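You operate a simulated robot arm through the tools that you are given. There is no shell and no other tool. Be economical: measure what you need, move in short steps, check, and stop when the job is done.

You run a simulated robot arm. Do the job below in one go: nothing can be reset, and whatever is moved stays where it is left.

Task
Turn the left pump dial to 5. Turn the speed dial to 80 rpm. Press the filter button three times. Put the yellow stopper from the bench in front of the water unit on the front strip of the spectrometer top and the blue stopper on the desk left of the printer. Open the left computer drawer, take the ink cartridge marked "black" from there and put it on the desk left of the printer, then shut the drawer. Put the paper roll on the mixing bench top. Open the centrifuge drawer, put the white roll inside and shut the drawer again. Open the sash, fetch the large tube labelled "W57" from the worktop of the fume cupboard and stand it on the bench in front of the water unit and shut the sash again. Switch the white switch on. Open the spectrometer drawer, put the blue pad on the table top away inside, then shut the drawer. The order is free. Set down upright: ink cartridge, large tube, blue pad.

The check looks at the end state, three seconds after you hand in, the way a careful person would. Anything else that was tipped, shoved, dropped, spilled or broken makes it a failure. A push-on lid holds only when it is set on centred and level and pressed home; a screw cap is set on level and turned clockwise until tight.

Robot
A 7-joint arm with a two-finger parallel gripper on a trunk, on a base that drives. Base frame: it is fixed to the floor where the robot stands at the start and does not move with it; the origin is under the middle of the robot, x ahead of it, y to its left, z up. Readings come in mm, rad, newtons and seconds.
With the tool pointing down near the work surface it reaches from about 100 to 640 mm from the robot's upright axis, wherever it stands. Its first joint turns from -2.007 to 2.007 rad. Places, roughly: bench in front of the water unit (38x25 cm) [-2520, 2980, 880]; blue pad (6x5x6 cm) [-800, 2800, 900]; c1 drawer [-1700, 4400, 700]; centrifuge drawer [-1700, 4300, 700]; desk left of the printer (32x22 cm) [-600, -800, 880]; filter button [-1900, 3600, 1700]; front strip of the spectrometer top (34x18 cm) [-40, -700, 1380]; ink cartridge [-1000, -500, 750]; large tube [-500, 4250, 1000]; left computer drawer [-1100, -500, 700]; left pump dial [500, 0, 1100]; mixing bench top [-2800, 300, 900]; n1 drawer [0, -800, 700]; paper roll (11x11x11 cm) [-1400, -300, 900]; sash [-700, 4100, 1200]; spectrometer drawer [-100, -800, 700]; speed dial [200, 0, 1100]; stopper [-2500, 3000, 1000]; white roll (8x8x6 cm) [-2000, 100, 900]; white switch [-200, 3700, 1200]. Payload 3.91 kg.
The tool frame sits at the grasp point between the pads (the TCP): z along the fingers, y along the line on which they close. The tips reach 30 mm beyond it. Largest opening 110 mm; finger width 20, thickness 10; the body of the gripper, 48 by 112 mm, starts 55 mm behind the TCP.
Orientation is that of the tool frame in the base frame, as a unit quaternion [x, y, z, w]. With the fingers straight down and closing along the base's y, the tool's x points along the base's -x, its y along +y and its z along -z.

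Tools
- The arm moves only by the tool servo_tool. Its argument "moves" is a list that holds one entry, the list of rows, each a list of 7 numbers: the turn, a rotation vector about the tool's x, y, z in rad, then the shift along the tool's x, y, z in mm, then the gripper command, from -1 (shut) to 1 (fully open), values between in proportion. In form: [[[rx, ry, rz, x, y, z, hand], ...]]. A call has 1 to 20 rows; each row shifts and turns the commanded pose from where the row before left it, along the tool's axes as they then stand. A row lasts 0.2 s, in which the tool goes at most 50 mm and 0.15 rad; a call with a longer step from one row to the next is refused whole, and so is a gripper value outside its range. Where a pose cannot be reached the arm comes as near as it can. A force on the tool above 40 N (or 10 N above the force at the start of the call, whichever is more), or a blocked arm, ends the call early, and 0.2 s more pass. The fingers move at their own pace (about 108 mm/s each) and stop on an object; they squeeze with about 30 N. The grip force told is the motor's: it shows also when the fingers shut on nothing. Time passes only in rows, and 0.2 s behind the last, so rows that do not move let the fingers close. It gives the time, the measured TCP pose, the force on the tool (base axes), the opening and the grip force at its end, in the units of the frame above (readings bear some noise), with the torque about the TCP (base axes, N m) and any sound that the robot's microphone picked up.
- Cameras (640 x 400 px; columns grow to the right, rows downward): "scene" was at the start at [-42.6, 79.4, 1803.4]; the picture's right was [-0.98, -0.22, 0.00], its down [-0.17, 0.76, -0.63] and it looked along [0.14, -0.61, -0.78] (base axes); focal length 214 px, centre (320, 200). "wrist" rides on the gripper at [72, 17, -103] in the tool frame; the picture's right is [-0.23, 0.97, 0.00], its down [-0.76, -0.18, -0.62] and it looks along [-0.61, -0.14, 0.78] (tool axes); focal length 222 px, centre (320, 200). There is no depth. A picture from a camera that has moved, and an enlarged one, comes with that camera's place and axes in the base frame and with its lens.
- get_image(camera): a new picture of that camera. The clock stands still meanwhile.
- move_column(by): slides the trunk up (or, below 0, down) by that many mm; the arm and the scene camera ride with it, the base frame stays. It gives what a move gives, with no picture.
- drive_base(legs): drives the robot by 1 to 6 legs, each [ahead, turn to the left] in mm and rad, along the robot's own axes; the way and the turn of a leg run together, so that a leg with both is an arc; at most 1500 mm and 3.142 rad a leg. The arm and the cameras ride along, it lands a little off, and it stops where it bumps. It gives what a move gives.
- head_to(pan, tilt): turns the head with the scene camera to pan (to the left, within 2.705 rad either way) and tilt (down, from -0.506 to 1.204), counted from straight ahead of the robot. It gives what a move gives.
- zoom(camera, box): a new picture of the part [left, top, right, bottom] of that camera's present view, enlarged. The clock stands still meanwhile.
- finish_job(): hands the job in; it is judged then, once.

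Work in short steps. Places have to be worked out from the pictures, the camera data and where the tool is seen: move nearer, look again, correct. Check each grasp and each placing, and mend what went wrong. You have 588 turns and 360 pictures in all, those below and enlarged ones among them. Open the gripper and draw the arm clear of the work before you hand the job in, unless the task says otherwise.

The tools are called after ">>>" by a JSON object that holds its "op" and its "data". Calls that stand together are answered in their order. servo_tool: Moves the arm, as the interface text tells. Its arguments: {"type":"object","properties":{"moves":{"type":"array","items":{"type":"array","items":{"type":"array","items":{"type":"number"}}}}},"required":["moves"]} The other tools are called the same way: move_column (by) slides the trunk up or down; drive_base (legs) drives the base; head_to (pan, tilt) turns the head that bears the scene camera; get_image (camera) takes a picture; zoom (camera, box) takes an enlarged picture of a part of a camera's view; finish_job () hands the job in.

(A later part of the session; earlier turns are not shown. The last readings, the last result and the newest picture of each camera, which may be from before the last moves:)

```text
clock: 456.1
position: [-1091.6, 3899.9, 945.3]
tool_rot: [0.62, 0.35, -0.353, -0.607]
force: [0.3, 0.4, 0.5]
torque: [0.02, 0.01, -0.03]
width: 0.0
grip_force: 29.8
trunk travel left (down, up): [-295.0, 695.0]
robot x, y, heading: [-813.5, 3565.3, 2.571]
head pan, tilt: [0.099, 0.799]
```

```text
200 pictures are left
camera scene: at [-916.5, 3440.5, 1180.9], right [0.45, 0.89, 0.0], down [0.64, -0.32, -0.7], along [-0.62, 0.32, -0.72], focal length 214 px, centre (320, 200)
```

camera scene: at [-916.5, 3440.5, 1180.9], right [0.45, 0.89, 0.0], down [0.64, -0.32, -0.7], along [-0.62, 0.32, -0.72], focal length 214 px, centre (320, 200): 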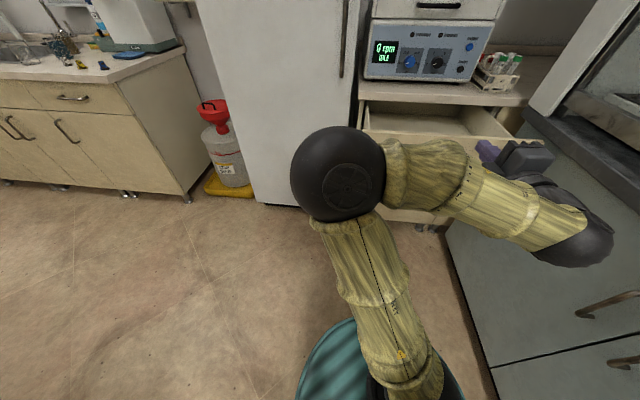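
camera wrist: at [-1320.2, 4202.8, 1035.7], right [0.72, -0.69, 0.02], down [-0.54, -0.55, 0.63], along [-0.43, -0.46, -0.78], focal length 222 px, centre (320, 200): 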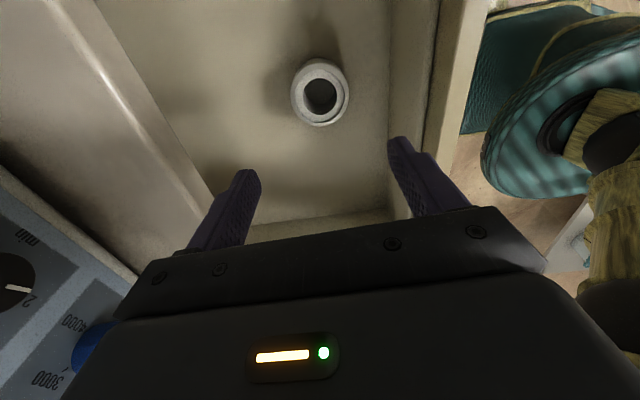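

Lower to z≈808, shift right 60 mm, then drive forward to push.

>>> {"op": "move_column", "data": {"by": -137}}

>>> {"op": "servo_tool", "data": {"moves": [[[0, 0, 0, 30, 0, 0, -1], [0, 0, 0, 30, 0, 0, -1], [0, 0, 0, 0, 0, 0, -1]]]}}

>>> {"op": "drive_base", "data": {"legs": [[300, 0]]}}

>>> {"op": "get_image", "data": {"camera": "scene"}}

```text
clock: 457.7
position: [-1092.1, 3898.7, 808.6]
tool_rot: [0.619, 0.35, -0.353, -0.608]
force: [-0.2, 0.1, -0.1]
torque: [-0.03, 0.0, 0.02]
width: 0.1
grip_force: 29.7
trunk travel left (down, up): [-158.0, 832.0]
robot x, y, heading: [-811.1, 3564.4, 2.578]
head pan, tilt: [0.099, 0.799]
```

```text
clock: 458.5
position: [-1061.3, 3952.1, 806.1]
tool_rot: [0.621, 0.35, -0.352, -0.606]
force: [-0.1, 0.0, -1.1]
torque: [0.01, 0.01, 0.0]
width: 0.4
grip_force: 29.9
trunk travel left (down, up): [-158.0, 832.0]
robot x, y, heading: [-814.1, 3563.9, 2.57]
head pan, tilt: [0.099, 0.799]
```

```text
clock: 460.8
position: [-1315.4, 4115.2, 807.5]
tool_rot: [0.62, 0.35, -0.352, -0.608]
force: [0.5, 0.4, -0.4]
torque: [0.0, 0.02, 0.02]
width: 0.2
grip_force: 30.3
trunk travel left (down, up): [-158.0, 832.0]
robot x, y, heading: [-1066.7, 3724.6, 2.57]
head pan, tilt: [0.099, 0.799]
```

```text
199 pictures are left
camera scene: at [-1170.6, 3603.5, 1043.9], right [0.45, 0.89, 0.0], down [0.64, -0.33, -0.7], along [-0.62, 0.32, -0.72], focal length 214 px, centre (320, 200)
```

scene: 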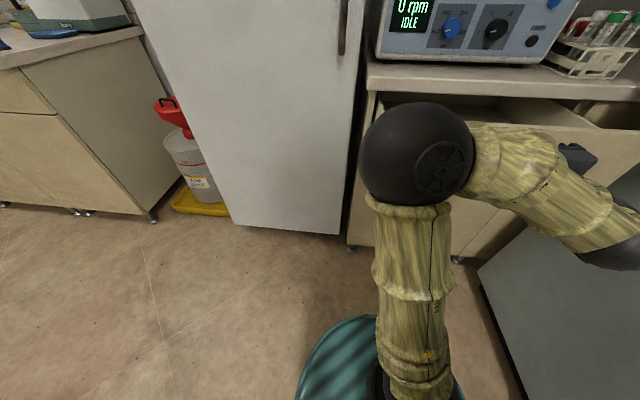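

Pushing fine. ~175 mm remain; drive 150 more then finish with the arm.

>>> {"op": "drive_base", "data": {"legs": [[150, 0]]}}

>>> {"op": "servo_tool", "data": {"moves": [[[0, 0, 0, 0, 0, 8, -1], [0, 0, 0, 0, 0, 8, -1], [0, 0, 0, 0, 0, 6, -1], [0, 0, 0, 0, 0, 5, -1], [0, 0, 0, 0, 0, 5, -1], [0, 0, 0, 0, 0, 5, -1], [0, 0, 0, 0, 0, 5, -1]]]}}

>>> {"op": "get_image", "data": {"camera": "scene"}}

```text
clock: 462.3
position: [-1439.7, 4194.1, 806.8]
tool_rot: [0.621, 0.35, -0.352, -0.607]
force: [-0.9, 0.1, -0.2]
torque: [0.01, 0.03, 0.02]
width: 0.0
grip_force: 29.7
trunk travel left (down, up): [-158.0, 832.0]
robot x, y, heading: [-1193.8, 3809.4, 2.572]
head pan, tilt: [0.099, 0.799]
```

```text
clock: 463.7
position: [-1467.2, 4211.3, 807.5]
tool_rot: [0.621, 0.348, -0.353, -0.607]
force: [11.9, -18.1, 2.4]
torque: [0.2, 0.09, 0.11]
width: 0.0
grip_force: 29.9
trunk travel left (down, up): [-158.0, 832.0]
robot x, y, heading: [-1193.5, 3807.9, 2.569]
head pan, tilt: [0.099, 0.799]
stopped in row 6: the force on the tool passed its limit at 48 N (the readings are from after the stop); the commanded pose is now the measured one
```

```text
198 pictures are left
camera scene: at [-1294.1, 3681.9, 1043.9], right [0.45, 0.89, 0.0], down [0.64, -0.32, -0.7], along [-0.62, 0.32, -0.72], focal length 214 px, centre (320, 200)
```

scene: 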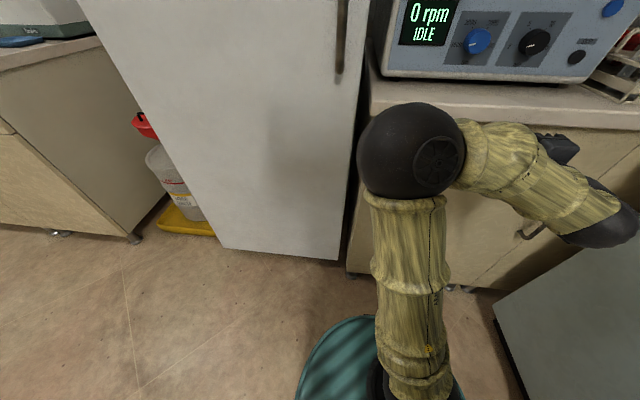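

Drawer shut (same depth as before). Next the filter button, apparently on the tall cabinet's top panel. Back off, reposition and look up.

>>> {"op": "drive_base", "data": {"legs": [[-400, 0], [0, 1.1], [550, 0], [0, -1.1]]}}

>>> {"op": "move_column", "data": {"by": 400}}

>>> {"op": "move_column", "data": {"by": 400}}

>>> {"op": "head_to", "data": {"pan": 0.1, "tilt": 0.1}}

>>> {"op": "get_image", "data": {"camera": "scene"}}

```text
clock: 477.8
position: [-1605.9, 3707.6, 805.0]
tool_rot: [0.62, 0.352, -0.355, -0.605]
force: [0.3, -0.3, 0.4]
torque: [-0.02, 0.0, -0.03]
width: 0.0
grip_force: 29.9
trunk travel left (down, up): [-158.0, 832.0]
robot x, y, heading: [-1324.2, 3307.5, 2.583]
head pan, tilt: [0.099, 0.799]
```

```text
clock: 481.6
position: [-1606.3, 3707.7, 1204.9]
tool_rot: [0.62, 0.351, -0.355, -0.605]
force: [-0.4, -0.3, 0.0]
torque: [0.0, -0.03, 0.02]
width: 0.2
grip_force: 30.1
trunk travel left (down, up): [-558.0, 432.0]
robot x, y, heading: [-1326.7, 3303.4, 2.579]
head pan, tilt: [0.099, 0.799]
```

```text
clock: 485.4
position: [-1606.1, 3709.9, 1605.0]
tool_rot: [0.621, 0.352, -0.355, -0.604]
force: [-0.4, 0.6, 0.1]
torque: [-0.03, 0.0, 0.01]
width: 0.2
grip_force: 30.4
trunk travel left (down, up): [-958.0, 32.0]
robot x, y, heading: [-1323.6, 3307.6, 2.575]
head pan, tilt: [0.099, 0.799]
```

```text
clock: 486.5
position: [-1606.3, 3707.8, 1604.7]
tool_rot: [0.621, 0.352, -0.356, -0.604]
force: [0.1, -0.9, -0.4]
torque: [0.01, 0.01, 0.01]
width: 0.0
grip_force: 30.0
trunk travel left (down, up): [-958.0, 32.0]
robot x, y, heading: [-1326.2, 3306.1, 2.588]
head pan, tilt: [0.099, 0.099]
```

```text
197 pictures are left
camera scene: at [-1437.6, 3186.8, 1906.8], right [0.44, 0.9, 0.0], down [0.09, -0.04, -0.99], along [-0.89, 0.44, -0.1], focal length 214 px, centre (320, 200)
```

scene: 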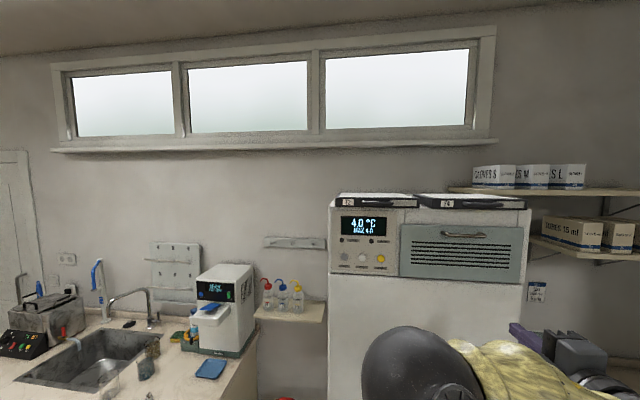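

>>> {"op": "zoom", "data": {"camera": "scene", "box": [325, 190, 425, 290]}}

```text
4.00 times, centred on (375, 240) of scene
camera zoom: at [-1437.6, 3186.8, 1906.8], right [0.44, 0.9, 0.0], down [0.09, -0.04, -0.99], along [-0.89, 0.44, -0.1], focal length 858 px, centre (100, 40)
```

zoom: 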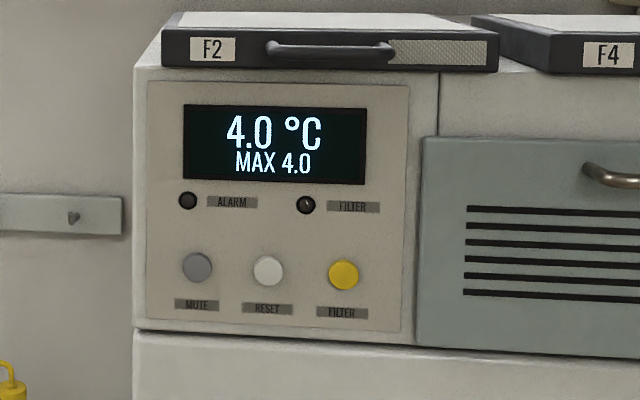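

FILTER button is the yellow one, ≈(-1976,3684,1638). I shift the tool left 215 mm and up 33 mm in front of it.

>>> {"op": "servo_tool", "data": {"moves": [[[0, 0, 0, -40, -6, 0, -1], [0, 0, 0, -40, -6, 0, -1], [0, 0, 0, -40, -6, 0, -1], [0, 0, 0, -40, -6, 0, -1], [0, 0, 0, -40, -6, 0, -1], [0, 0, 0, -15, -3, 0, -1], [0, 0, 0, 0, 0, 0, -1]]]}}

>>> {"op": "get_image", "data": {"camera": "wrist"}}

>>> {"op": "get_image", "data": {"camera": "scene"}}

```text
clock: 488.1
position: [-1713.5, 3523.2, 1642.3]
tool_rot: [0.62, 0.352, -0.355, -0.604]
force: [-0.2, 0.3, 0.3]
torque: [-0.02, 0.0, -0.03]
width: 0.0
grip_force: 30.3
trunk travel left (down, up): [-958.0, 32.0]
robot x, y, heading: [-1327.6, 3307.5, 2.583]
head pan, tilt: [0.099, 0.099]
```

```text
195 pictures are left
camera wrist: at [-1587.0, 3533.9, 1625.0], right [-0.11, -0.22, -0.97], down [0.16, -0.97, 0.2], along [-0.98, -0.13, 0.14], focal length 222 px, centre (320, 200)
```

wrist: 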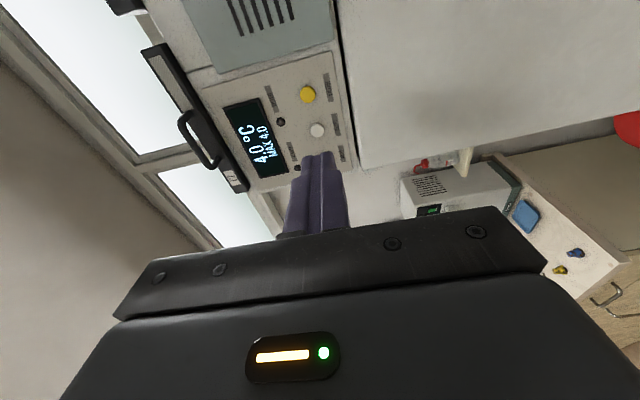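

```text
194 pictures are left
camera scene: at [-1437.6, 3186.7, 1906.9], right [0.44, 0.9, 0.0], down [0.09, -0.04, -0.99], along [-0.89, 0.44, -0.1], focal length 214 px, centre (320, 200)
```

scene: 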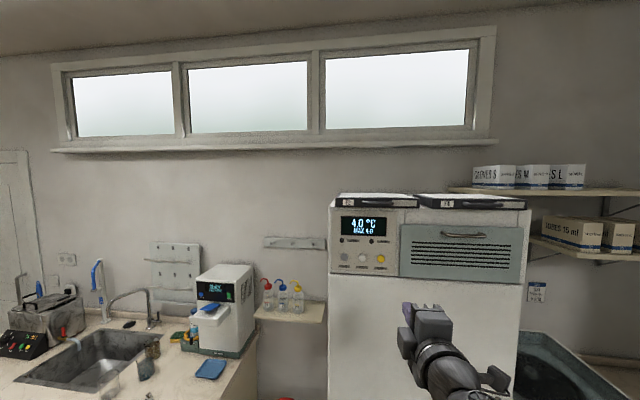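

Button triangulated at (-1939,3650,1657). I drive 130 mm closer and re-check alignment.

>>> {"op": "drive_base", "data": {"legs": [[130, 0]]}}

>>> {"op": "servo_tool", "data": {"moves": [[[0, 0, 0, -6, -16, 25, -1], [0, 0, 0, 0, 0, 25, -1], [0, 0, 0, 0, 0, 0, -1]]]}}

>>> {"op": "get_image", "data": {"camera": "wrist"}}

>>> {"op": "zoom", "data": {"camera": "scene", "box": [300, 150, 460, 290]}}

```text
clock: 489.5
position: [-1826.7, 3592.5, 1641.3]
tool_rot: [0.62, 0.352, -0.355, -0.605]
force: [-0.2, -0.3, -0.8]
torque: [-0.02, -0.01, -0.02]
width: 0.0
grip_force: 30.1
trunk travel left (down, up): [-958.0, 32.0]
robot x, y, heading: [-1434.2, 3377.6, 2.583]
head pan, tilt: [0.099, 0.099]
```

```text
clock: 490.3
position: [-1869.7, 3610.0, 1658.5]
tool_rot: [0.619, 0.353, -0.355, -0.605]
force: [0.1, -0.6, 0.1]
torque: [0.0, -0.02, 0.01]
width: 0.2
grip_force: 30.5
trunk travel left (down, up): [-958.0, 32.0]
robot x, y, heading: [-1432.9, 3379.5, 2.587]
head pan, tilt: [0.099, 0.099]
```

```text
193 pictures are left
camera wrist: at [-1741.8, 3621.6, 1640.8], right [-0.11, -0.22, -0.97], down [0.16, -0.97, 0.2], along [-0.98, -0.13, 0.14], focal length 222 px, centre (320, 200)
```

wrist: 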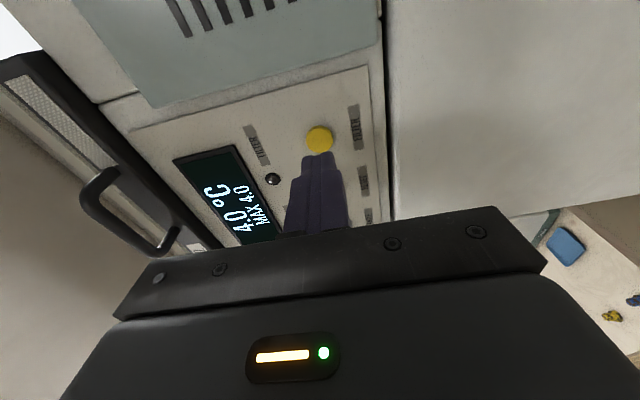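

```text
2.86 times, centred on (380, 220) of scene
camera zoom: at [-1546.0, 3254.2, 1906.9], right [0.44, 0.9, 0.0], down [0.09, -0.04, -1.0], along [-0.89, 0.44, -0.1], focal length 613 px, centre (149, 143)
```

zoom: 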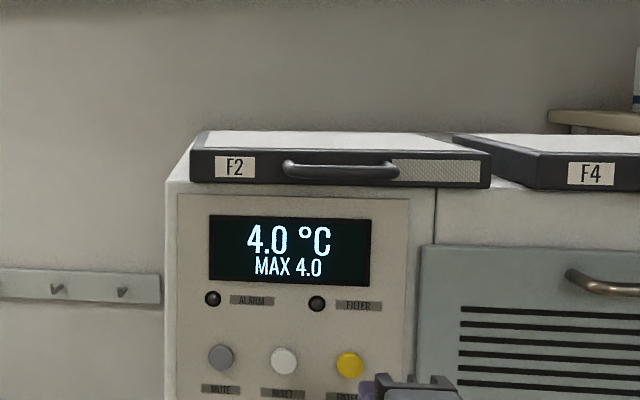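

Aligned (button ~50 mm beyond the tips). Advance 44 mm, then press in small steps.

>>> {"op": "servo_tool", "data": {"moves": [[[0, 0, 0, -2, 0, 22, -1], [0, 0, 0, 0, 0, 22, -1], [0, 0, 0, 0, 0, 0, -1]]]}}

>>> {"op": "servo_tool", "data": {"moves": [[[0, 0, 0, 0, 0, 3, -1], [0, 0, 0, 0, 0, 3, -1], [0, 0, 0, 0, 0, 0, -1]]]}}

>>> {"op": "zoom", "data": {"camera": "scene", "box": [300, 150, 460, 290]}}

```text
clock: 491.1
position: [-1907.4, 3630.9, 1656.5]
tool_rot: [0.619, 0.352, -0.356, -0.604]
force: [2.8, -1.6, -0.5]
torque: [-0.06, 0.02, -0.04]
width: 0.1
grip_force: 30.7
trunk travel left (down, up): [-958.0, 32.0]
robot x, y, heading: [-1431.7, 3376.7, 2.578]
head pan, tilt: [0.099, 0.099]
heard: click
```

```text
clock: 491.9
position: [-1909.0, 3630.9, 1656.8]
tool_rot: [0.62, 0.352, -0.356, -0.605]
force: [18.0, -9.5, -11.9]
torque: [-0.27, -0.25, -0.19]
width: 0.0
grip_force: 30.1
trunk travel left (down, up): [-958.0, 32.0]
robot x, y, heading: [-1435.1, 3373.4, 2.581]
head pan, tilt: [0.099, 0.099]
```

```text
2.86 times, centred on (380, 220) of scene
camera zoom: at [-1541.9, 3252.1, 1906.9], right [0.44, 0.9, 0.0], down [0.09, -0.04, -1.0], along [-0.89, 0.44, -0.1], focal length 613 px, centre (149, 143)
```

zoom: 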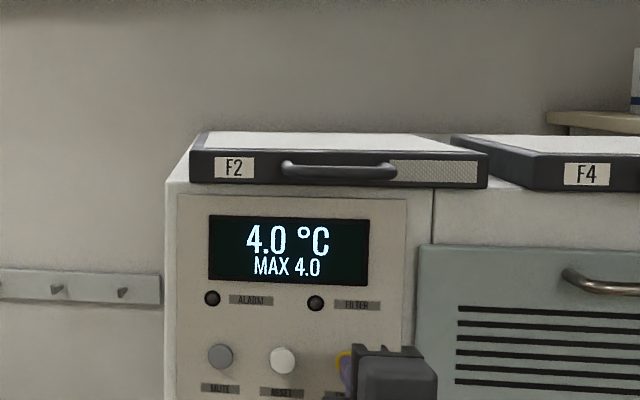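

One click heard (press #1). I release by 14 mm, then press again.

>>> {"op": "servo_tool", "data": {"moves": [[[0, 0, 0, 0, 0, -16, -1], [0, 0, 0, 0, 0, 0, -1], [0, 0, 0, 0, 0, 0, -1]]]}}

>>> {"op": "servo_tool", "data": {"moves": [[[0, 0, 0, 0, 0, 12, -1], [0, 0, 0, 0, 0, 0, -1]]]}}

```text
clock: 492.7
position: [-1901.3, 3626.4, 1656.4]
tool_rot: [0.62, 0.352, -0.356, -0.605]
force: [-1.0, -0.3, 0.8]
torque: [0.03, 0.01, 0.02]
width: 0.0
grip_force: 30.3
trunk travel left (down, up): [-958.0, 32.0]
robot x, y, heading: [-1433.5, 3377.9, 2.582]
head pan, tilt: [0.099, 0.099]
```

```text
clock: 493.3
position: [-1910.4, 3630.8, 1656.5]
tool_rot: [0.62, 0.352, -0.356, -0.604]
force: [6.6, -3.5, -4.1]
torque: [-0.09, -0.09, -0.06]
width: 0.0
grip_force: 29.6
trunk travel left (down, up): [-958.0, 32.0]
robot x, y, heading: [-1435.8, 3376.9, 2.584]
head pan, tilt: [0.099, 0.099]
heard: click
```

Second click. Release and press a third time.

>>> {"op": "servo_tool", "data": {"moves": [[[0, 0, 0, 0, 0, -13, -1], [0, 0, 0, 0, 0, 0, -1], [0, 0, 0, 0, 0, 0, -1]]]}}

>>> {"op": "servo_tool", "data": {"moves": [[[0, 0, 0, 0, 0, 13, -1], [0, 0, 0, 0, 0, 0, -1]]]}}

>>> {"op": "servo_tool", "data": {"moves": [[[0, 0, 0, 0, 0, -30, -1], [0, 0, 0, 0, 0, -40, -1]]]}}

>>> {"op": "zoom", "data": {"camera": "scene", "box": [300, 150, 460, 290]}}

```text
clock: 494.1
position: [-1899.8, 3624.5, 1656.7]
tool_rot: [0.619, 0.352, -0.356, -0.605]
force: [0.6, -0.3, -0.2]
torque: [-0.01, 0.0, -0.04]
width: 0.1
grip_force: 30.1
trunk travel left (down, up): [-958.0, 32.0]
robot x, y, heading: [-1431.7, 3374.3, 2.582]
head pan, tilt: [0.099, 0.099]
```

```text
clock: 494.7
position: [-1908.9, 3631.5, 1657.1]
tool_rot: [0.619, 0.353, -0.357, -0.604]
force: [7.5, -4.6, -4.6]
torque: [-0.11, -0.11, -0.09]
width: 0.4
grip_force: 30.3
trunk travel left (down, up): [-958.0, 32.0]
robot x, y, heading: [-1436.2, 3378.9, 2.583]
head pan, tilt: [0.099, 0.099]
heard: click
```

```text
clock: 495.3
position: [-1850.6, 3595.7, 1659.4]
tool_rot: [0.62, 0.352, -0.356, -0.604]
force: [1.8, 0.3, 0.3]
torque: [0.01, 0.01, 0.0]
width: 0.2
grip_force: 29.9
trunk travel left (down, up): [-958.0, 32.0]
robot x, y, heading: [-1434.4, 3373.8, 2.587]
head pan, tilt: [0.099, 0.099]
```

```text
2.86 times, centred on (380, 220) of scene
camera zoom: at [-1545.4, 3253.8, 1907.0], right [0.44, 0.9, 0.0], down [0.09, -0.04, -1.0], along [-0.89, 0.44, -0.1], focal length 613 px, centre (149, 143)
```

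zoom: 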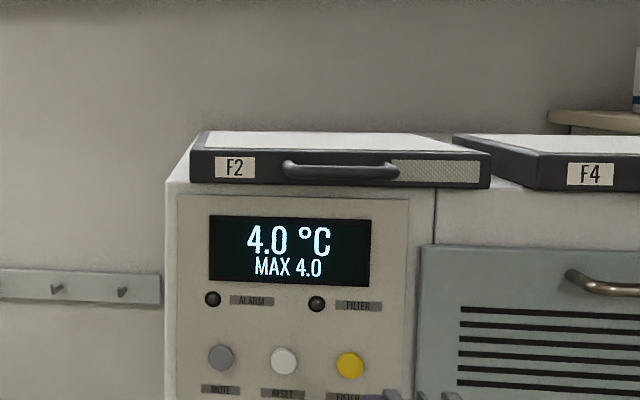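

Three clicks counted: filter done. Next the white switch on the fume cupboard's right post; I drive there and look.

>>> {"op": "drive_base", "data": {"legs": [[-200, 0], [0, -2.113], [424, 0], [0, -0.134]]}}

>>> {"op": "move_column", "data": {"by": -350}}

>>> {"op": "head_to", "data": {"pan": 0.2, "tilt": 0.4}}

>>> {"op": "get_image", "data": {"camera": "scene"}}

```text
clock: 507.8
position: [-447.6, 3640.5, 1658.5]
tool_rot: [0.584, -0.41, 0.395, -0.579]
force: [0.2, 0.1, -0.5]
torque: [0.02, 0.02, 0.03]
width: 0.0
grip_force: 29.7
trunk travel left (down, up): [-958.0, 32.0]
robot x, y, heading: [-877.7, 3458.3, 0.326]
head pan, tilt: [0.099, 0.099]
```

```text
clock: 511.2
position: [-446.7, 3639.7, 1308.2]
tool_rot: [0.584, -0.409, 0.393, -0.58]
force: [-0.1, -0.5, 0.6]
torque: [-0.01, 0.03, 0.0]
width: 0.1
grip_force: 30.1
trunk travel left (down, up): [-608.0, 382.0]
robot x, y, heading: [-885.1, 3457.5, 0.326]
head pan, tilt: [0.099, 0.099]
```

```text
clock: 512.0
position: [-446.1, 3640.0, 1308.3]
tool_rot: [0.584, -0.409, 0.394, -0.58]
force: [2.0, 1.0, -0.3]
torque: [0.01, 0.0, 0.0]
width: 0.1
grip_force: 30.5
trunk travel left (down, up): [-608.0, 382.0]
robot x, y, heading: [-881.3, 3460.7, 0.324]
head pan, tilt: [0.201, 0.4]
```

```text
189 pictures are left
camera scene: at [-907.7, 3631.2, 1529.0], right [0.5, -0.86, 0.0], down [-0.34, -0.2, -0.92], along [0.8, 0.46, -0.39], focal length 214 px, centre (320, 200)
```

scene: 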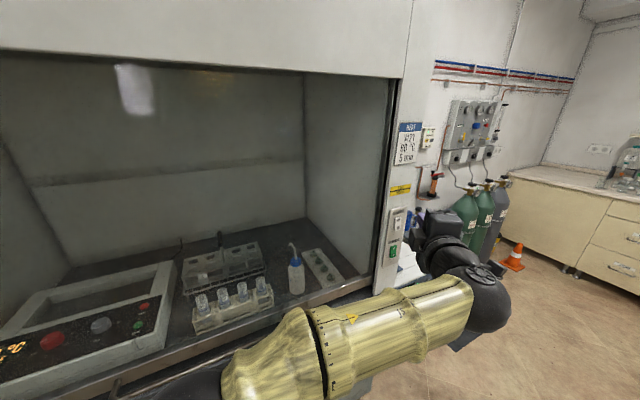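

>>> {"op": "zoom", "data": {"camera": "scene", "box": [360, 170, 460, 290]}}

>>> {"op": "zoom", "data": {"camera": "scene", "box": [100, 210, 360, 370]}}

>>> {"op": "get_image", "data": {"camera": "wrist"}}

```text
3.33 times, centred on (410, 230) of scene
camera zoom: at [-907.7, 3631.2, 1529.0], right [0.5, -0.86, 0.0], down [-0.34, -0.2, -0.92], along [0.8, 0.46, -0.39], focal length 715 px, centre (20, 100)
```

zoom: 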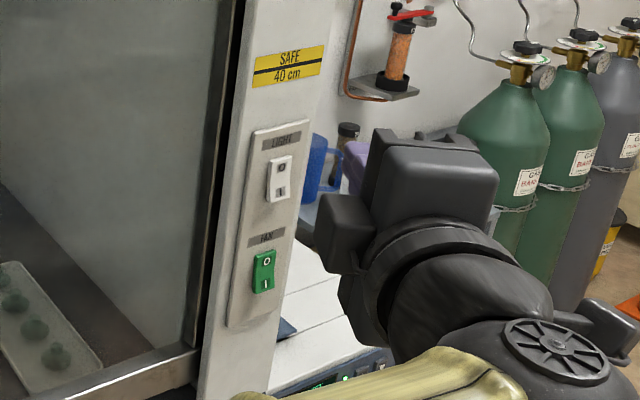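

```text
2.46 times, centred on (230, 290) of scene
camera zoom: at [-907.7, 3631.2, 1529.0], right [0.5, -0.86, 0.0], down [-0.34, -0.2, -0.92], along [0.8, 0.46, -0.39], focal length 528 px, centre (542, -22)
```

zoom: 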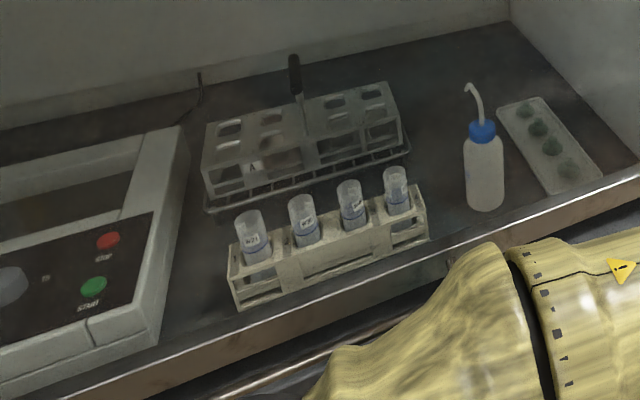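

```text
186 pictures are left
camera wrist: at [-517.3, 3535.8, 1291.5], right [-0.1, 0.22, -0.97], down [-0.85, 0.49, 0.2], along [0.52, 0.84, 0.14], focal length 222 px, centre (320, 200)
```

wrist: 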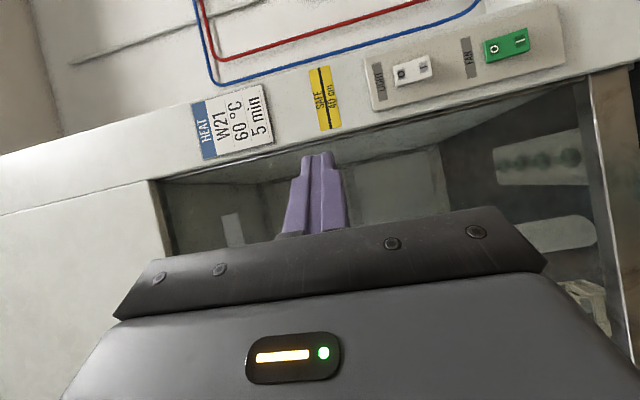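

The white rocker (LIGHT) has O on top, I below; its I half is at (-241,3719,1169). I yaw the tool to face the panel and move in front of the lower half.

>>> {"op": "servo_tool", "data": {"moves": [[[0, -0.13, 0, 0, 25, 0, -1], [0, -0.13, 0, 0, 25, 0, -1], [0, -0.13, 0, 0, 25, 0, -1], [0, -0.13, 0, 0, 25, 0, -1], [0, -0.123, 0, 0, 25, 0, -1], [0, 0, 0, 40, 18, 0, -1], [0, 0, 0, 40, 0, 0, -1], [0, 0, 0, 40, 0, 0, -1], [0, 0, 0, 10, 0, 30, -1], [0, 0, 0, 0, 0, 30, -1], [0, 0, 0, 0, 0, 0, -1]]]}}

>>> {"op": "get_image", "data": {"camera": "wrist"}}

>>> {"op": "zoom", "data": {"camera": "scene", "box": [340, 150, 460, 290]}}

```text
clock: 514.4
position: [-306.8, 3623.3, 1162.9]
tool_rot: [-0.679, 0.206, -0.189, 0.679]
force: [-0.2, 0.1, 0.1]
torque: [-0.01, -0.01, -0.01]
width: 0.2
grip_force: 30.4
trunk travel left (down, up): [-608.0, 382.0]
robot x, y, heading: [-881.9, 3459.8, 0.324]
head pan, tilt: [0.201, 0.4]
```

```text
185 pictures are left
camera wrist: at [-300.8, 3497.0, 1143.5], right [-0.21, 0.13, -0.97], down [-0.97, -0.12, 0.2], along [-0.09, 0.98, 0.15], focal length 222 px, centre (320, 200)
```

wrist: 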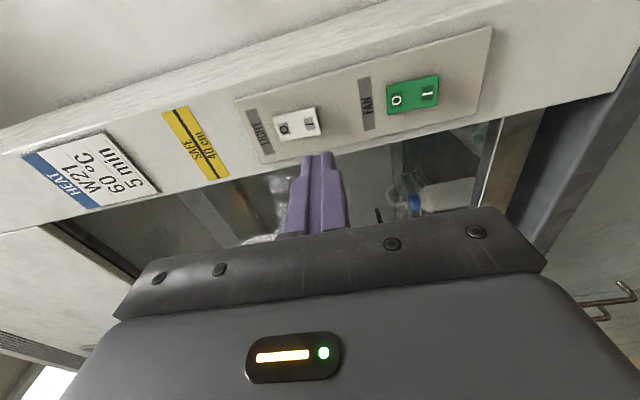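

```text
2.86 times, centred on (400, 220) of scene
camera zoom: at [-907.5, 3631.1, 1529.0], right [0.5, -0.86, 0.0], down [-0.34, -0.2, -0.92], along [0.8, 0.46, -0.39], focal length 613 px, centre (91, 143)
```

zoom: 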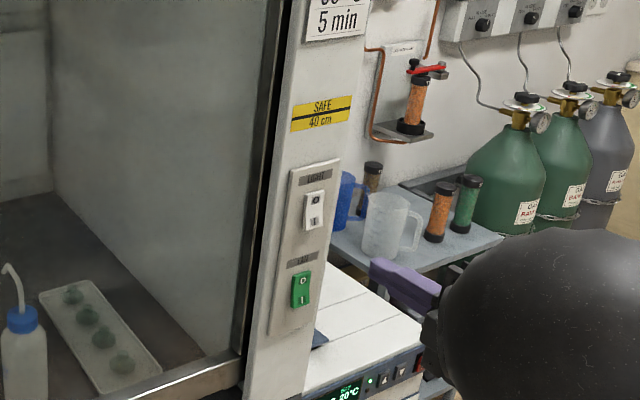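

Aligned within 2 mm; ~86 mm gap. Advance 78 mm, then press in small steps.

>>> {"op": "servo_tool", "data": {"moves": [[[0, 0, 0, 2, -1, 26, -1], [0, 0, 0, 0, 0, 26, -1], [0, 0, 0, 0, 0, 26, -1], [0, 0, 0, 0, 0, 0, -1]]]}}

>>> {"op": "get_image", "data": {"camera": "wrist"}}

```text
clock: 515.4
position: [-264.6, 3686.8, 1162.6]
tool_rot: [-0.678, 0.206, -0.188, 0.68]
force: [-0.1, -0.4, 0.8]
torque: [0.03, -0.03, 0.03]
width: 0.0
grip_force: 30.1
trunk travel left (down, up): [-608.0, 382.0]
robot x, y, heading: [-883.7, 3458.1, 0.323]
head pan, tilt: [0.201, 0.4]
```

```text
183 pictures are left
camera wrist: at [-257.1, 3561.6, 1143.8], right [-0.21, 0.13, -0.97], down [-0.97, -0.12, 0.2], along [-0.09, 0.98, 0.15], focal length 222 px, centre (320, 200)
```

wrist: 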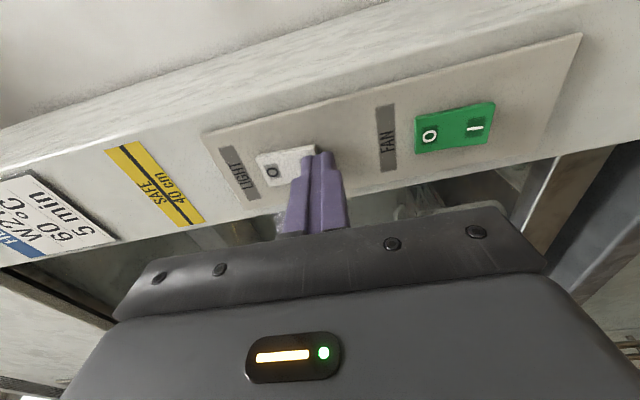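

>>> {"op": "servo_tool", "data": {"moves": [[[0, 0, 0, 0, 0, 4, -1], [0, 0, 0, 0, 0, 3, -1], [0, 0, 0, 0, 0, 3, -1], [0, 0, 0, 0, 0, 3, -1], [0, 0, 0, 0, 0, 0, -1]]]}}

>>> {"op": "zoom", "data": {"camera": "scene", "box": [340, 170, 460, 260]}}

```text
clock: 516.6
position: [-261.1, 3691.9, 1162.9]
tool_rot: [0.679, -0.208, 0.19, -0.678]
force: [-17.5, -12.4, -0.3]
torque: [0.1, -0.19, 0.04]
width: 0.1
grip_force: 29.7
trunk travel left (down, up): [-608.0, 382.0]
robot x, y, heading: [-882.5, 3457.3, 0.327]
head pan, tilt: [0.201, 0.4]
heard: click
stopped in row 5: the force on the tool passed its limit at 41 N (the readings are from after the stop); the commanded pose is now the measured one
```

```text
4.44 times, centred on (400, 215) of scene
camera zoom: at [-911.0, 3629.0, 1529.4], right [0.5, -0.87, 0.0], down [-0.33, -0.19, -0.92], along [0.8, 0.46, -0.39], focal length 953 px, centre (-36, 133)
```

zoom: 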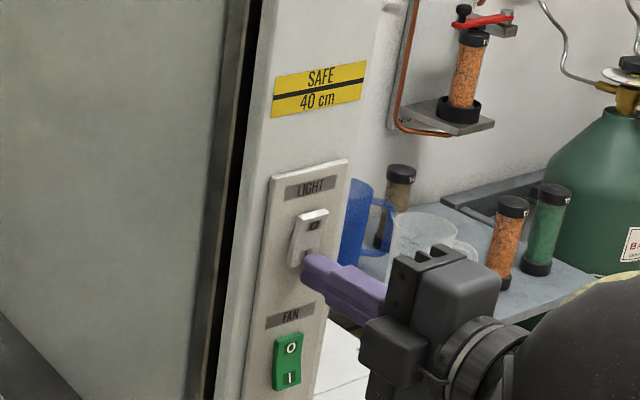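

Click heard and the top half tilted out: switch is on. I withdraw and verify.

>>> {"op": "servo_tool", "data": {"moves": [[[0, 0, 0, 0, 0, -30, -1], [0, 0, 0, 0, 0, -40, -1], [0, 0, 0, 0, 0, -40, -1]]]}}

>>> {"op": "get_image", "data": {"camera": "scene"}}

>>> {"op": "zoom", "data": {"camera": "scene", "box": [340, 170, 460, 260]}}

```text
clock: 517.4
position: [-318.2, 3602.1, 1162.6]
tool_rot: [0.68, -0.206, 0.188, -0.678]
force: [-0.4, 0.1, 1.4]
torque: [0.0, 0.03, 0.0]
width: 0.0
grip_force: 30.3
trunk travel left (down, up): [-608.0, 382.0]
robot x, y, heading: [-881.7, 3457.9, 0.32]
head pan, tilt: [0.201, 0.4]
```

```text
181 pictures are left
camera scene: at [-908.0, 3630.6, 1529.1], right [0.5, -0.87, 0.0], down [-0.34, -0.19, -0.92], along [0.8, 0.46, -0.39], focal length 214 px, centre (320, 200)
```

scene: 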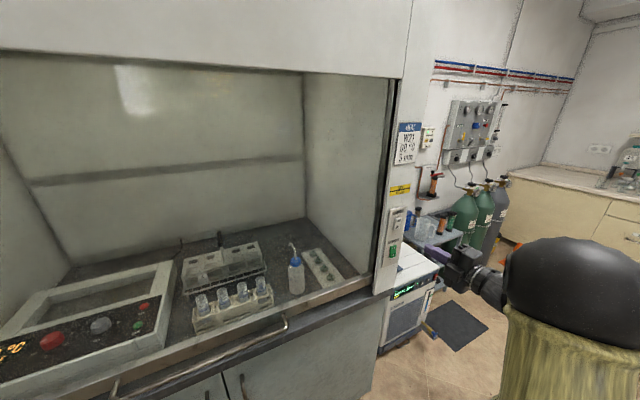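

```text
4.44 times, centred on (400, 215) of scene
camera zoom: at [-908.0, 3630.6, 1529.1], right [0.5, -0.87, 0.0], down [-0.34, -0.19, -0.92], along [0.8, 0.46, -0.39], focal length 953 px, centre (-36, 133)
```

zoom: 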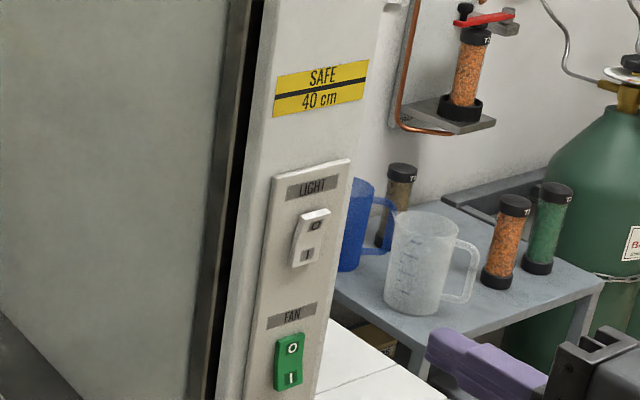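

Light is on. Now read the tube labels and inspect the sash handle.

>>> {"op": "zoom", "data": {"camera": "scene", "box": [180, 235, 300, 335]}}

>>> {"op": "zoom", "data": {"camera": "scene", "box": [100, 260, 400, 400]}}

```text
4.00 times, centred on (240, 285) of scene
camera zoom: at [-908.0, 3630.6, 1529.1], right [0.5, -0.87, 0.0], down [-0.34, -0.19, -0.92], along [0.8, 0.46, -0.39], focal length 858 px, centre (640, -140)
```

zoom: 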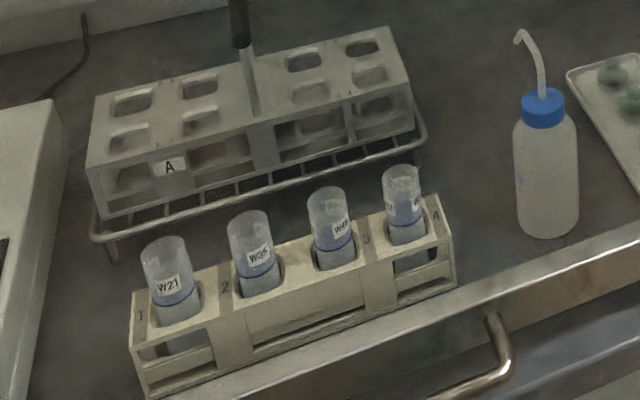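

```text
2.13 times, centred on (250, 330) of scene
camera zoom: at [-908.0, 3630.6, 1529.1], right [0.5, -0.87, 0.0], down [-0.34, -0.19, -0.92], along [0.8, 0.46, -0.39], focal length 458 px, centre (469, -77)
```

zoom: 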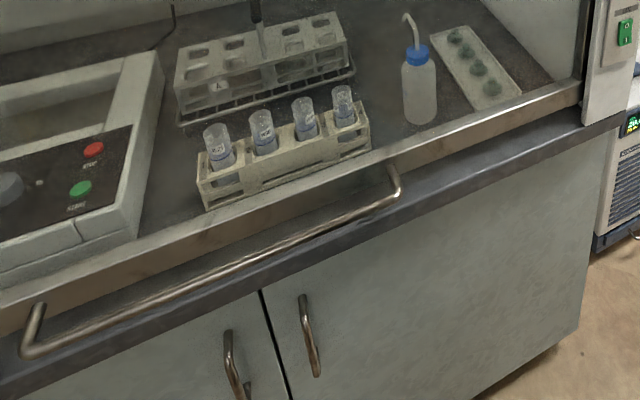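

Sash handle bar: z≈940, m≈3030, centred at n≈-2790. I back up, turn to face the sash squarely, re-yaw the tool and lower the trunk.

>>> {"op": "drive_base", "data": {"legs": [[-300, 0], [0, 0.686]]}}

>>> {"op": "servo_tool", "data": {"moves": [[[0, 0.13, 0, 0, 0, 0, -1], [0, 0.13, 0, 0, 0, 0, -1], [0, 0.13, 0, 0, 0, 0, -1], [0, 0.13, 0, 0, 0, 0, -1], [0, 0.13, 0, 0, 0, 0, 0], [0, 0.036, 0, 0, 0, 0, 0], [0, 0, 0, 0, 0, 0, 0]]]}}

>>> {"op": "move_column", "data": {"by": -222}}

>>> {"op": "head_to", "data": {"pan": 0.0, "tilt": 0.6}}

>>> {"op": "get_image", "data": {"camera": "scene"}}

>>> {"op": "get_image", "data": {"camera": "wrist"}}

```text
clock: 522.3
position: [-820.2, 3830.7, 1161.8]
tool_rot: [0.71, 0.032, -0.05, -0.702]
force: [0.2, 0.0, 0.5]
torque: [0.04, 0.01, 0.0]
width: 0.0
grip_force: 30.0
trunk travel left (down, up): [-608.0, 382.0]
robot x, y, heading: [-1168.1, 3364.4, 1.007]
head pan, tilt: [0.201, 0.4]
```

```text
clock: 523.9
position: [-821.4, 3831.1, 1162.4]
tool_rot: [0.684, -0.206, 0.194, -0.672]
force: [-0.7, -1.1, -0.3]
torque: [-0.01, 0.01, -0.01]
width: 54.9
grip_force: 0.1
trunk travel left (down, up): [-608.0, 382.0]
robot x, y, heading: [-1164.6, 3360.9, 1.004]
head pan, tilt: [0.201, 0.4]
```

```text
clock: 526.3
position: [-821.2, 3829.9, 940.0]
tool_rot: [0.685, -0.206, 0.193, -0.672]
force: [0.9, 0.5, 0.2]
torque: [0.04, -0.01, -0.03]
width: 54.8
grip_force: 0.1
trunk travel left (down, up): [-386.0, 604.0]
robot x, y, heading: [-1169.9, 3362.4, 1.007]
head pan, tilt: [0.201, 0.4]
```

```text
clock: 527.0
position: [-820.8, 3832.2, 941.3]
tool_rot: [0.686, -0.204, 0.193, -0.672]
force: [1.1, 0.6, -0.1]
torque: [0.0, -0.02, 0.03]
width: 55.0
grip_force: 0.1
trunk travel left (down, up): [-386.0, 604.0]
robot x, y, heading: [-1168.9, 3364.3, 1.01]
head pan, tilt: [0.0, 0.6]
```

```text
177 pictures are left
camera scene: at [-1281.4, 3468.7, 1288.8], right [0.85, -0.53, 0.0], down [-0.3, -0.48, -0.83], along [0.44, 0.7, -0.56], focal length 214 px, centre (320, 200)
```

scene: 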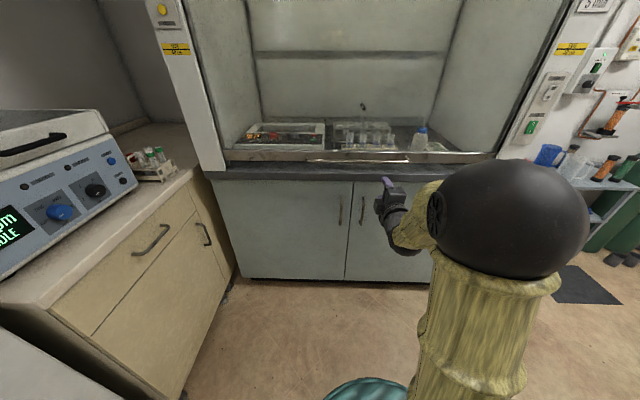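

```text
176 pictures are left
camera wrist: at [-814.5, 3705.0, 924.2], right [-0.21, 0.11, -0.97], down [-0.97, -0.11, 0.2], along [-0.08, 0.99, 0.13], focal length 222 px, centre (320, 200)
```

wrist: 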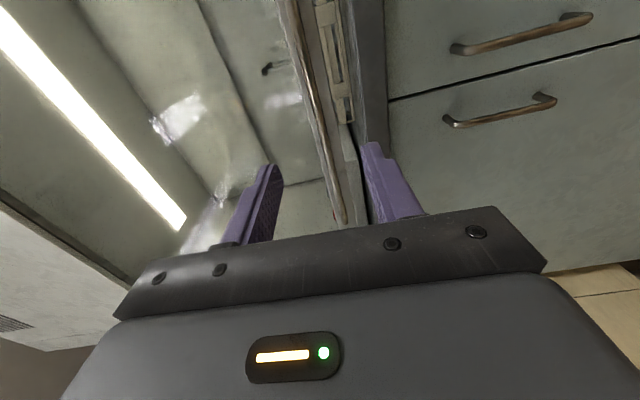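

>>> {"op": "zoom", "data": {"camera": "wrist", "box": [240, 0, 400, 220]}}

>>> {"op": "zoom", "data": {"camera": "scene", "box": [220, 110, 480, 210]}}

```text
1.82 times, centred on (320, 110) of wrist
camera zoom: at [-814.5, 3705.0, 924.2], right [-0.21, 0.11, -0.97], down [-0.97, -0.11, 0.2], along [-0.08, 0.99, 0.13], focal length 404 px, centre (320, 364)
```

zoom: 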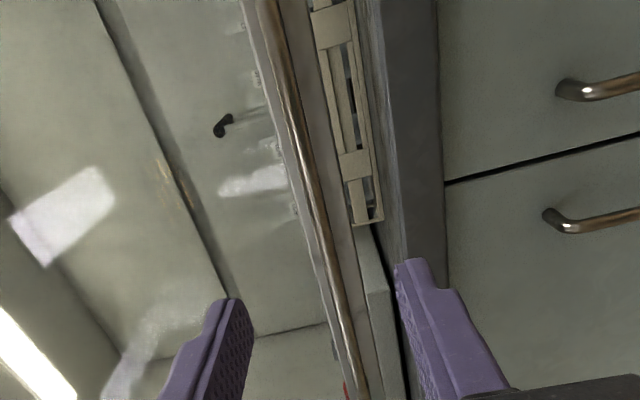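

```text
2.46 times, centred on (350, 160) of scene
camera zoom: at [-1281.4, 3468.7, 1288.8], right [0.85, -0.53, 0.0], down [-0.3, -0.48, -0.83], along [0.44, 0.7, -0.56], focal length 528 px, centre (246, 298)
```

zoom: 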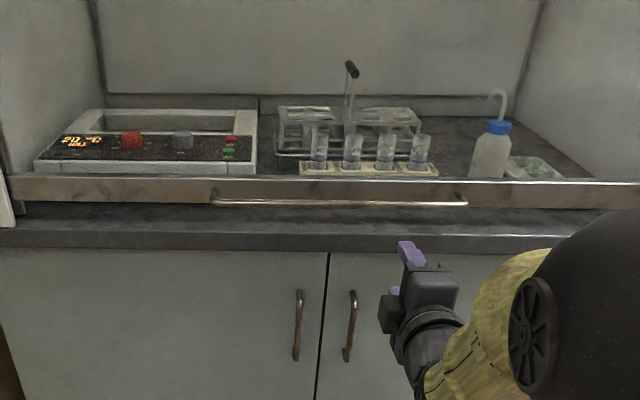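

Bar fixed at m=3026, z=944. I narrow the opening (worktop is close below), raise 7 mm, drive 150 mm, and check.

>>> {"op": "servo_tool", "data": {"moves": [[[0, 0, 0, 0, -7, 0, -0.3], [0, 0, 0, 0, 0, 0, -0.3]]]}}

>>> {"op": "drive_base", "data": {"legs": [[150, 0]]}}

>>> {"op": "get_image", "data": {"camera": "wrist"}}

```text
clock: 527.6
position: [-819.8, 3830.9, 947.2]
tool_rot: [0.685, -0.205, 0.193, -0.672]
force: [0.4, 0.6, 0.2]
torque: [0.01, 0.0, 0.0]
width: 38.6
grip_force: 0.1
trunk travel left (down, up): [-386.0, 604.0]
robot x, y, heading: [-1172.3, 3362.1, 1.009]
head pan, tilt: [0.0, 0.6]
```

```text
clock: 529.1
position: [-739.7, 3958.3, 947.5]
tool_rot: [0.685, -0.205, 0.192, -0.672]
force: [0.0, -0.6, 0.0]
torque: [-0.01, -0.03, 0.02]
width: 38.5
grip_force: 0.0
trunk travel left (down, up): [-386.0, 604.0]
robot x, y, heading: [-1084.6, 3492.7, 1.006]
head pan, tilt: [0.0, 0.6]
```

```text
173 pictures are left
camera wrist: at [-733.6, 3833.0, 931.1], right [-0.21, 0.11, -0.97], down [-0.97, -0.11, 0.2], along [-0.08, 0.99, 0.13], focal length 222 px, centre (320, 200)
```

wrist: 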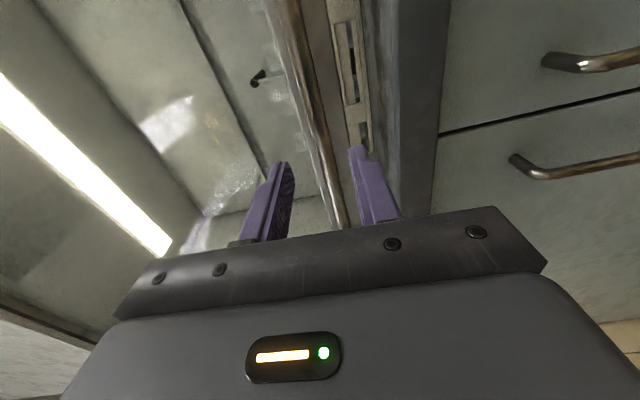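

Bar centred between the fingers. Advance 64 mm and grip.

>>> {"op": "servo_tool", "data": {"moves": [[[0, 0, 0, 0, 0, 22, -0.3], [0, 0, 0, 0, 0, 22, -0.3], [0, 0, 0, 0, 0, 20, -0.3], [0, 0, 0, 0, 0, 0, -0.3]]]}}

>>> {"op": "servo_tool", "data": {"moves": [[[0, 0, 0, 0, 0, 0, -1], [0, 0, 0, 0, 0, 0, -1], [0, 0, 0, 0, 0, 0, -1]]]}}

>>> {"op": "get_image", "data": {"camera": "wrist"}}

```text
clock: 530.1
position: [-706.2, 4011.6, 947.0]
tool_rot: [0.685, -0.205, 0.193, -0.672]
force: [-0.3, -0.3, 0.5]
torque: [0.02, 0.02, 0.0]
width: 38.5
grip_force: 0.1
trunk travel left (down, up): [-386.0, 604.0]
robot x, y, heading: [-1090.0, 3490.2, 1.01]
head pan, tilt: [0.0, 0.6]
```

```text
clock: 530.9
position: [-704.0, 4013.2, 946.8]
tool_rot: [0.686, -0.206, 0.192, -0.671]
force: [-0.5, -3.0, -4.2]
torque: [-0.46, -0.59, 0.01]
width: 13.6
grip_force: 45.5
trunk travel left (down, up): [-386.0, 604.0]
robot x, y, heading: [-1089.9, 3490.7, 1.005]
head pan, tilt: [0.0, 0.6]
```

```text
172 pictures are left
camera wrist: at [-699.0, 3886.6, 929.9], right [-0.21, 0.11, -0.97], down [-0.97, -0.11, 0.2], along [-0.08, 0.99, 0.13], focal length 222 px, centre (320, 200)
```

wrist: 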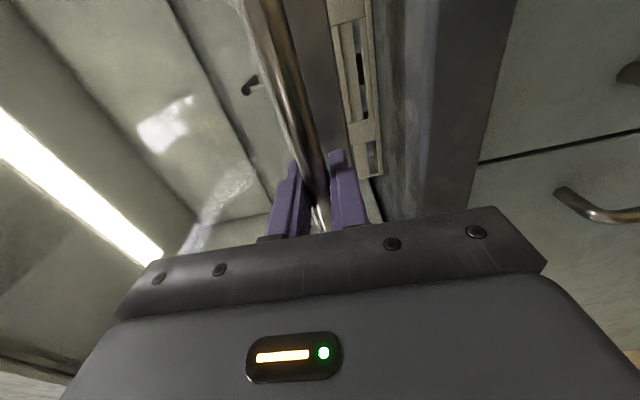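

Bar gripped (13.6 mm). I raise the sash with the trunk, first 150 mm.

>>> {"op": "move_column", "data": {"by": 150}}

>>> {"op": "get_image", "data": {"camera": "scene"}}

```text
clock: 532.7
position: [-704.6, 4013.1, 1097.6]
tool_rot: [0.684, -0.206, 0.193, -0.673]
force: [-0.7, -1.4, -0.1]
torque: [-0.45, -0.54, -0.04]
width: 13.5
grip_force: 45.1
trunk travel left (down, up): [-536.0, 454.0]
robot x, y, heading: [-1085.2, 3490.2, 1.007]
head pan, tilt: [0.0, 0.6]
```

```text
171 pictures are left
camera scene: at [-1200.8, 3596.5, 1438.8], right [0.85, -0.53, 0.0], down [-0.3, -0.48, -0.83], along [0.44, 0.7, -0.56], focal length 214 px, centre (320, 200)
```

scene: 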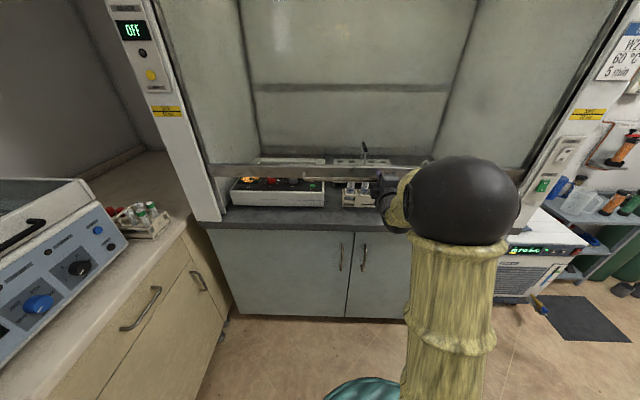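

The sash glides up. Raise another 260 mm, then release.

>>> {"op": "move_column", "data": {"by": 260}}

>>> {"op": "servo_tool", "data": {"moves": [[[0, 0, 0, 0, 0, 0, -0.3], [0, 0, 0, 0, 0, 0, -0.3], [0, 0, 0, 0, 0, 0, -0.3]]]}}

>>> {"op": "drive_base", "data": {"legs": [[-200, 0]]}}

>>> {"op": "get_image", "data": {"camera": "scene"}}

```text
clock: 535.3
position: [-705.4, 4013.3, 1356.7]
tool_rot: [0.684, -0.205, 0.193, -0.673]
force: [-0.6, -1.2, -1.9]
torque: [-0.43, -0.56, 0.0]
width: 13.8
grip_force: 44.9
trunk travel left (down, up): [-796.0, 194.0]
robot x, y, heading: [-1086.2, 3487.6, 1.006]
head pan, tilt: [0.0, 0.6]
```

```text
clock: 536.1
position: [-705.3, 4012.8, 1356.1]
tool_rot: [0.685, -0.205, 0.192, -0.672]
force: [-0.6, -0.4, 0.5]
torque: [0.01, -0.01, 0.03]
width: 38.6
grip_force: 0.1
trunk travel left (down, up): [-796.0, 194.0]
robot x, y, heading: [-1086.8, 3488.7, 1.01]
head pan, tilt: [0.0, 0.6]
```

```text
clock: 537.9
position: [-813.5, 3843.3, 1357.6]
tool_rot: [0.684, -0.205, 0.193, -0.673]
force: [-0.5, -0.4, -0.5]
torque: [-0.03, 0.03, -0.01]
width: 38.5
grip_force: 0.0
trunk travel left (down, up): [-796.0, 194.0]
robot x, y, heading: [-1196.1, 3323.8, 1.008]
head pan, tilt: [0.0, 0.6]
```

```text
170 pictures are left
camera scene: at [-1307.8, 3426.6, 1698.8], right [0.85, -0.53, 0.0], down [-0.3, -0.48, -0.83], along [0.44, 0.7, -0.56], focal length 214 px, centre (320, 200)
```

scene: 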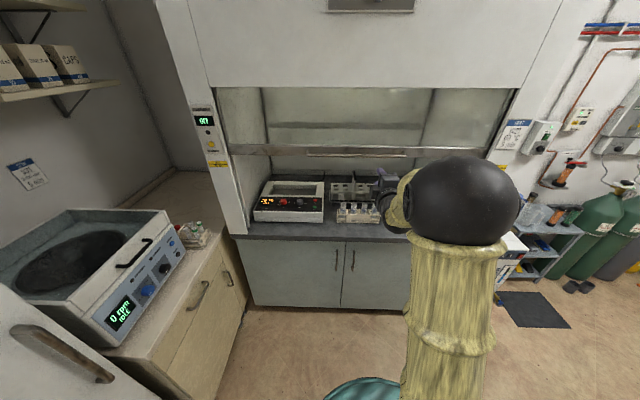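

The sash stays up. I lower the tool to tube height and rotate so the fingers close horizontally with the camera on top.

>>> {"op": "move_column", "data": {"by": -270}}

>>> {"op": "servo_tool", "data": {"moves": [[[0, 0, -0.143, 0, 0, 0, 0], [0, 0, -0.143, 0, 0, 0, 0], [0, 0, -0.143, 0, 0, 0, 0], [0, 0, -0.143, 0, 0, 0, 0], [0, 0, -0.143, 0, 0, 0, 0], [0, 0, -0.143, 0, 0, 0, 0], [0, 0, -0.143, 0, 0, 0, 0], [0, 0, -0.143, 0, 0, 0, 0], [0, 0, -0.143, 0, 0, 0, 0], [0, 0, -0.143, 0, 0, 0, 0], [0, 0, -0.141, 0, 0, 0, 0], [0, 0, 0, 0, 0, 0, 0]]]}}

>>> {"op": "get_image", "data": {"camera": "wrist"}}

>>> {"op": "get_image", "data": {"camera": "scene"}}

```text
clock: 540.6
position: [-812.2, 3844.2, 1087.1]
tool_rot: [0.685, -0.206, 0.192, -0.671]
force: [0.4, 0.5, -0.1]
torque: [-0.01, 0.0, 0.01]
width: 38.3
grip_force: 0.1
trunk travel left (down, up): [-526.0, 464.0]
robot x, y, heading: [-1188.4, 3321.4, 1.007]
head pan, tilt: [0.0, 0.6]
```

```text
clock: 543.2
position: [-812.1, 3845.0, 1086.2]
tool_rot: [0.628, 0.34, 0.612, -0.339]
force: [0.1, 0.3, 0.4]
torque: [-0.01, 0.01, -0.02]
width: 54.8
grip_force: 0.0
trunk travel left (down, up): [-526.0, 464.0]
robot x, y, heading: [-1190.6, 3321.3, 1.006]
head pan, tilt: [0.0, 0.6]
```

```text
169 pictures are left
camera wrist: at [-850.7, 3749.6, 1160.0], right [0.81, -0.53, -0.24], down [-0.5, -0.44, -0.75], along [0.29, 0.73, -0.62], focal length 222 px, centre (320, 200)
```

wrist: 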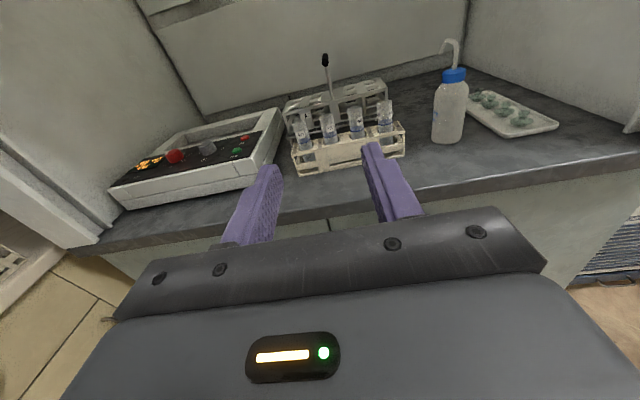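

```text
168 pictures are left
camera scene: at [-1307.1, 3427.8, 1428.7], right [0.85, -0.53, 0.0], down [-0.3, -0.48, -0.82], along [0.44, 0.7, -0.57], focal length 214 px, centre (320, 200)
```

scene: 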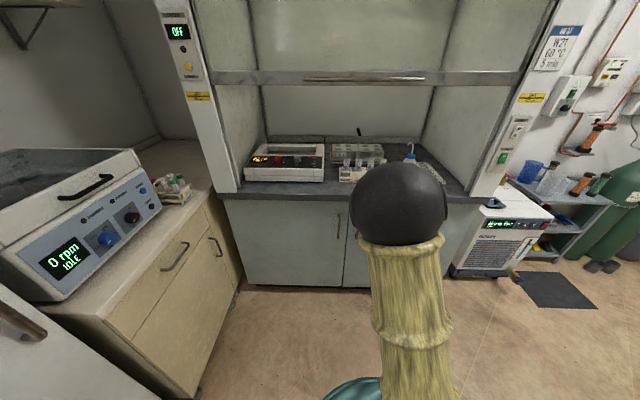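

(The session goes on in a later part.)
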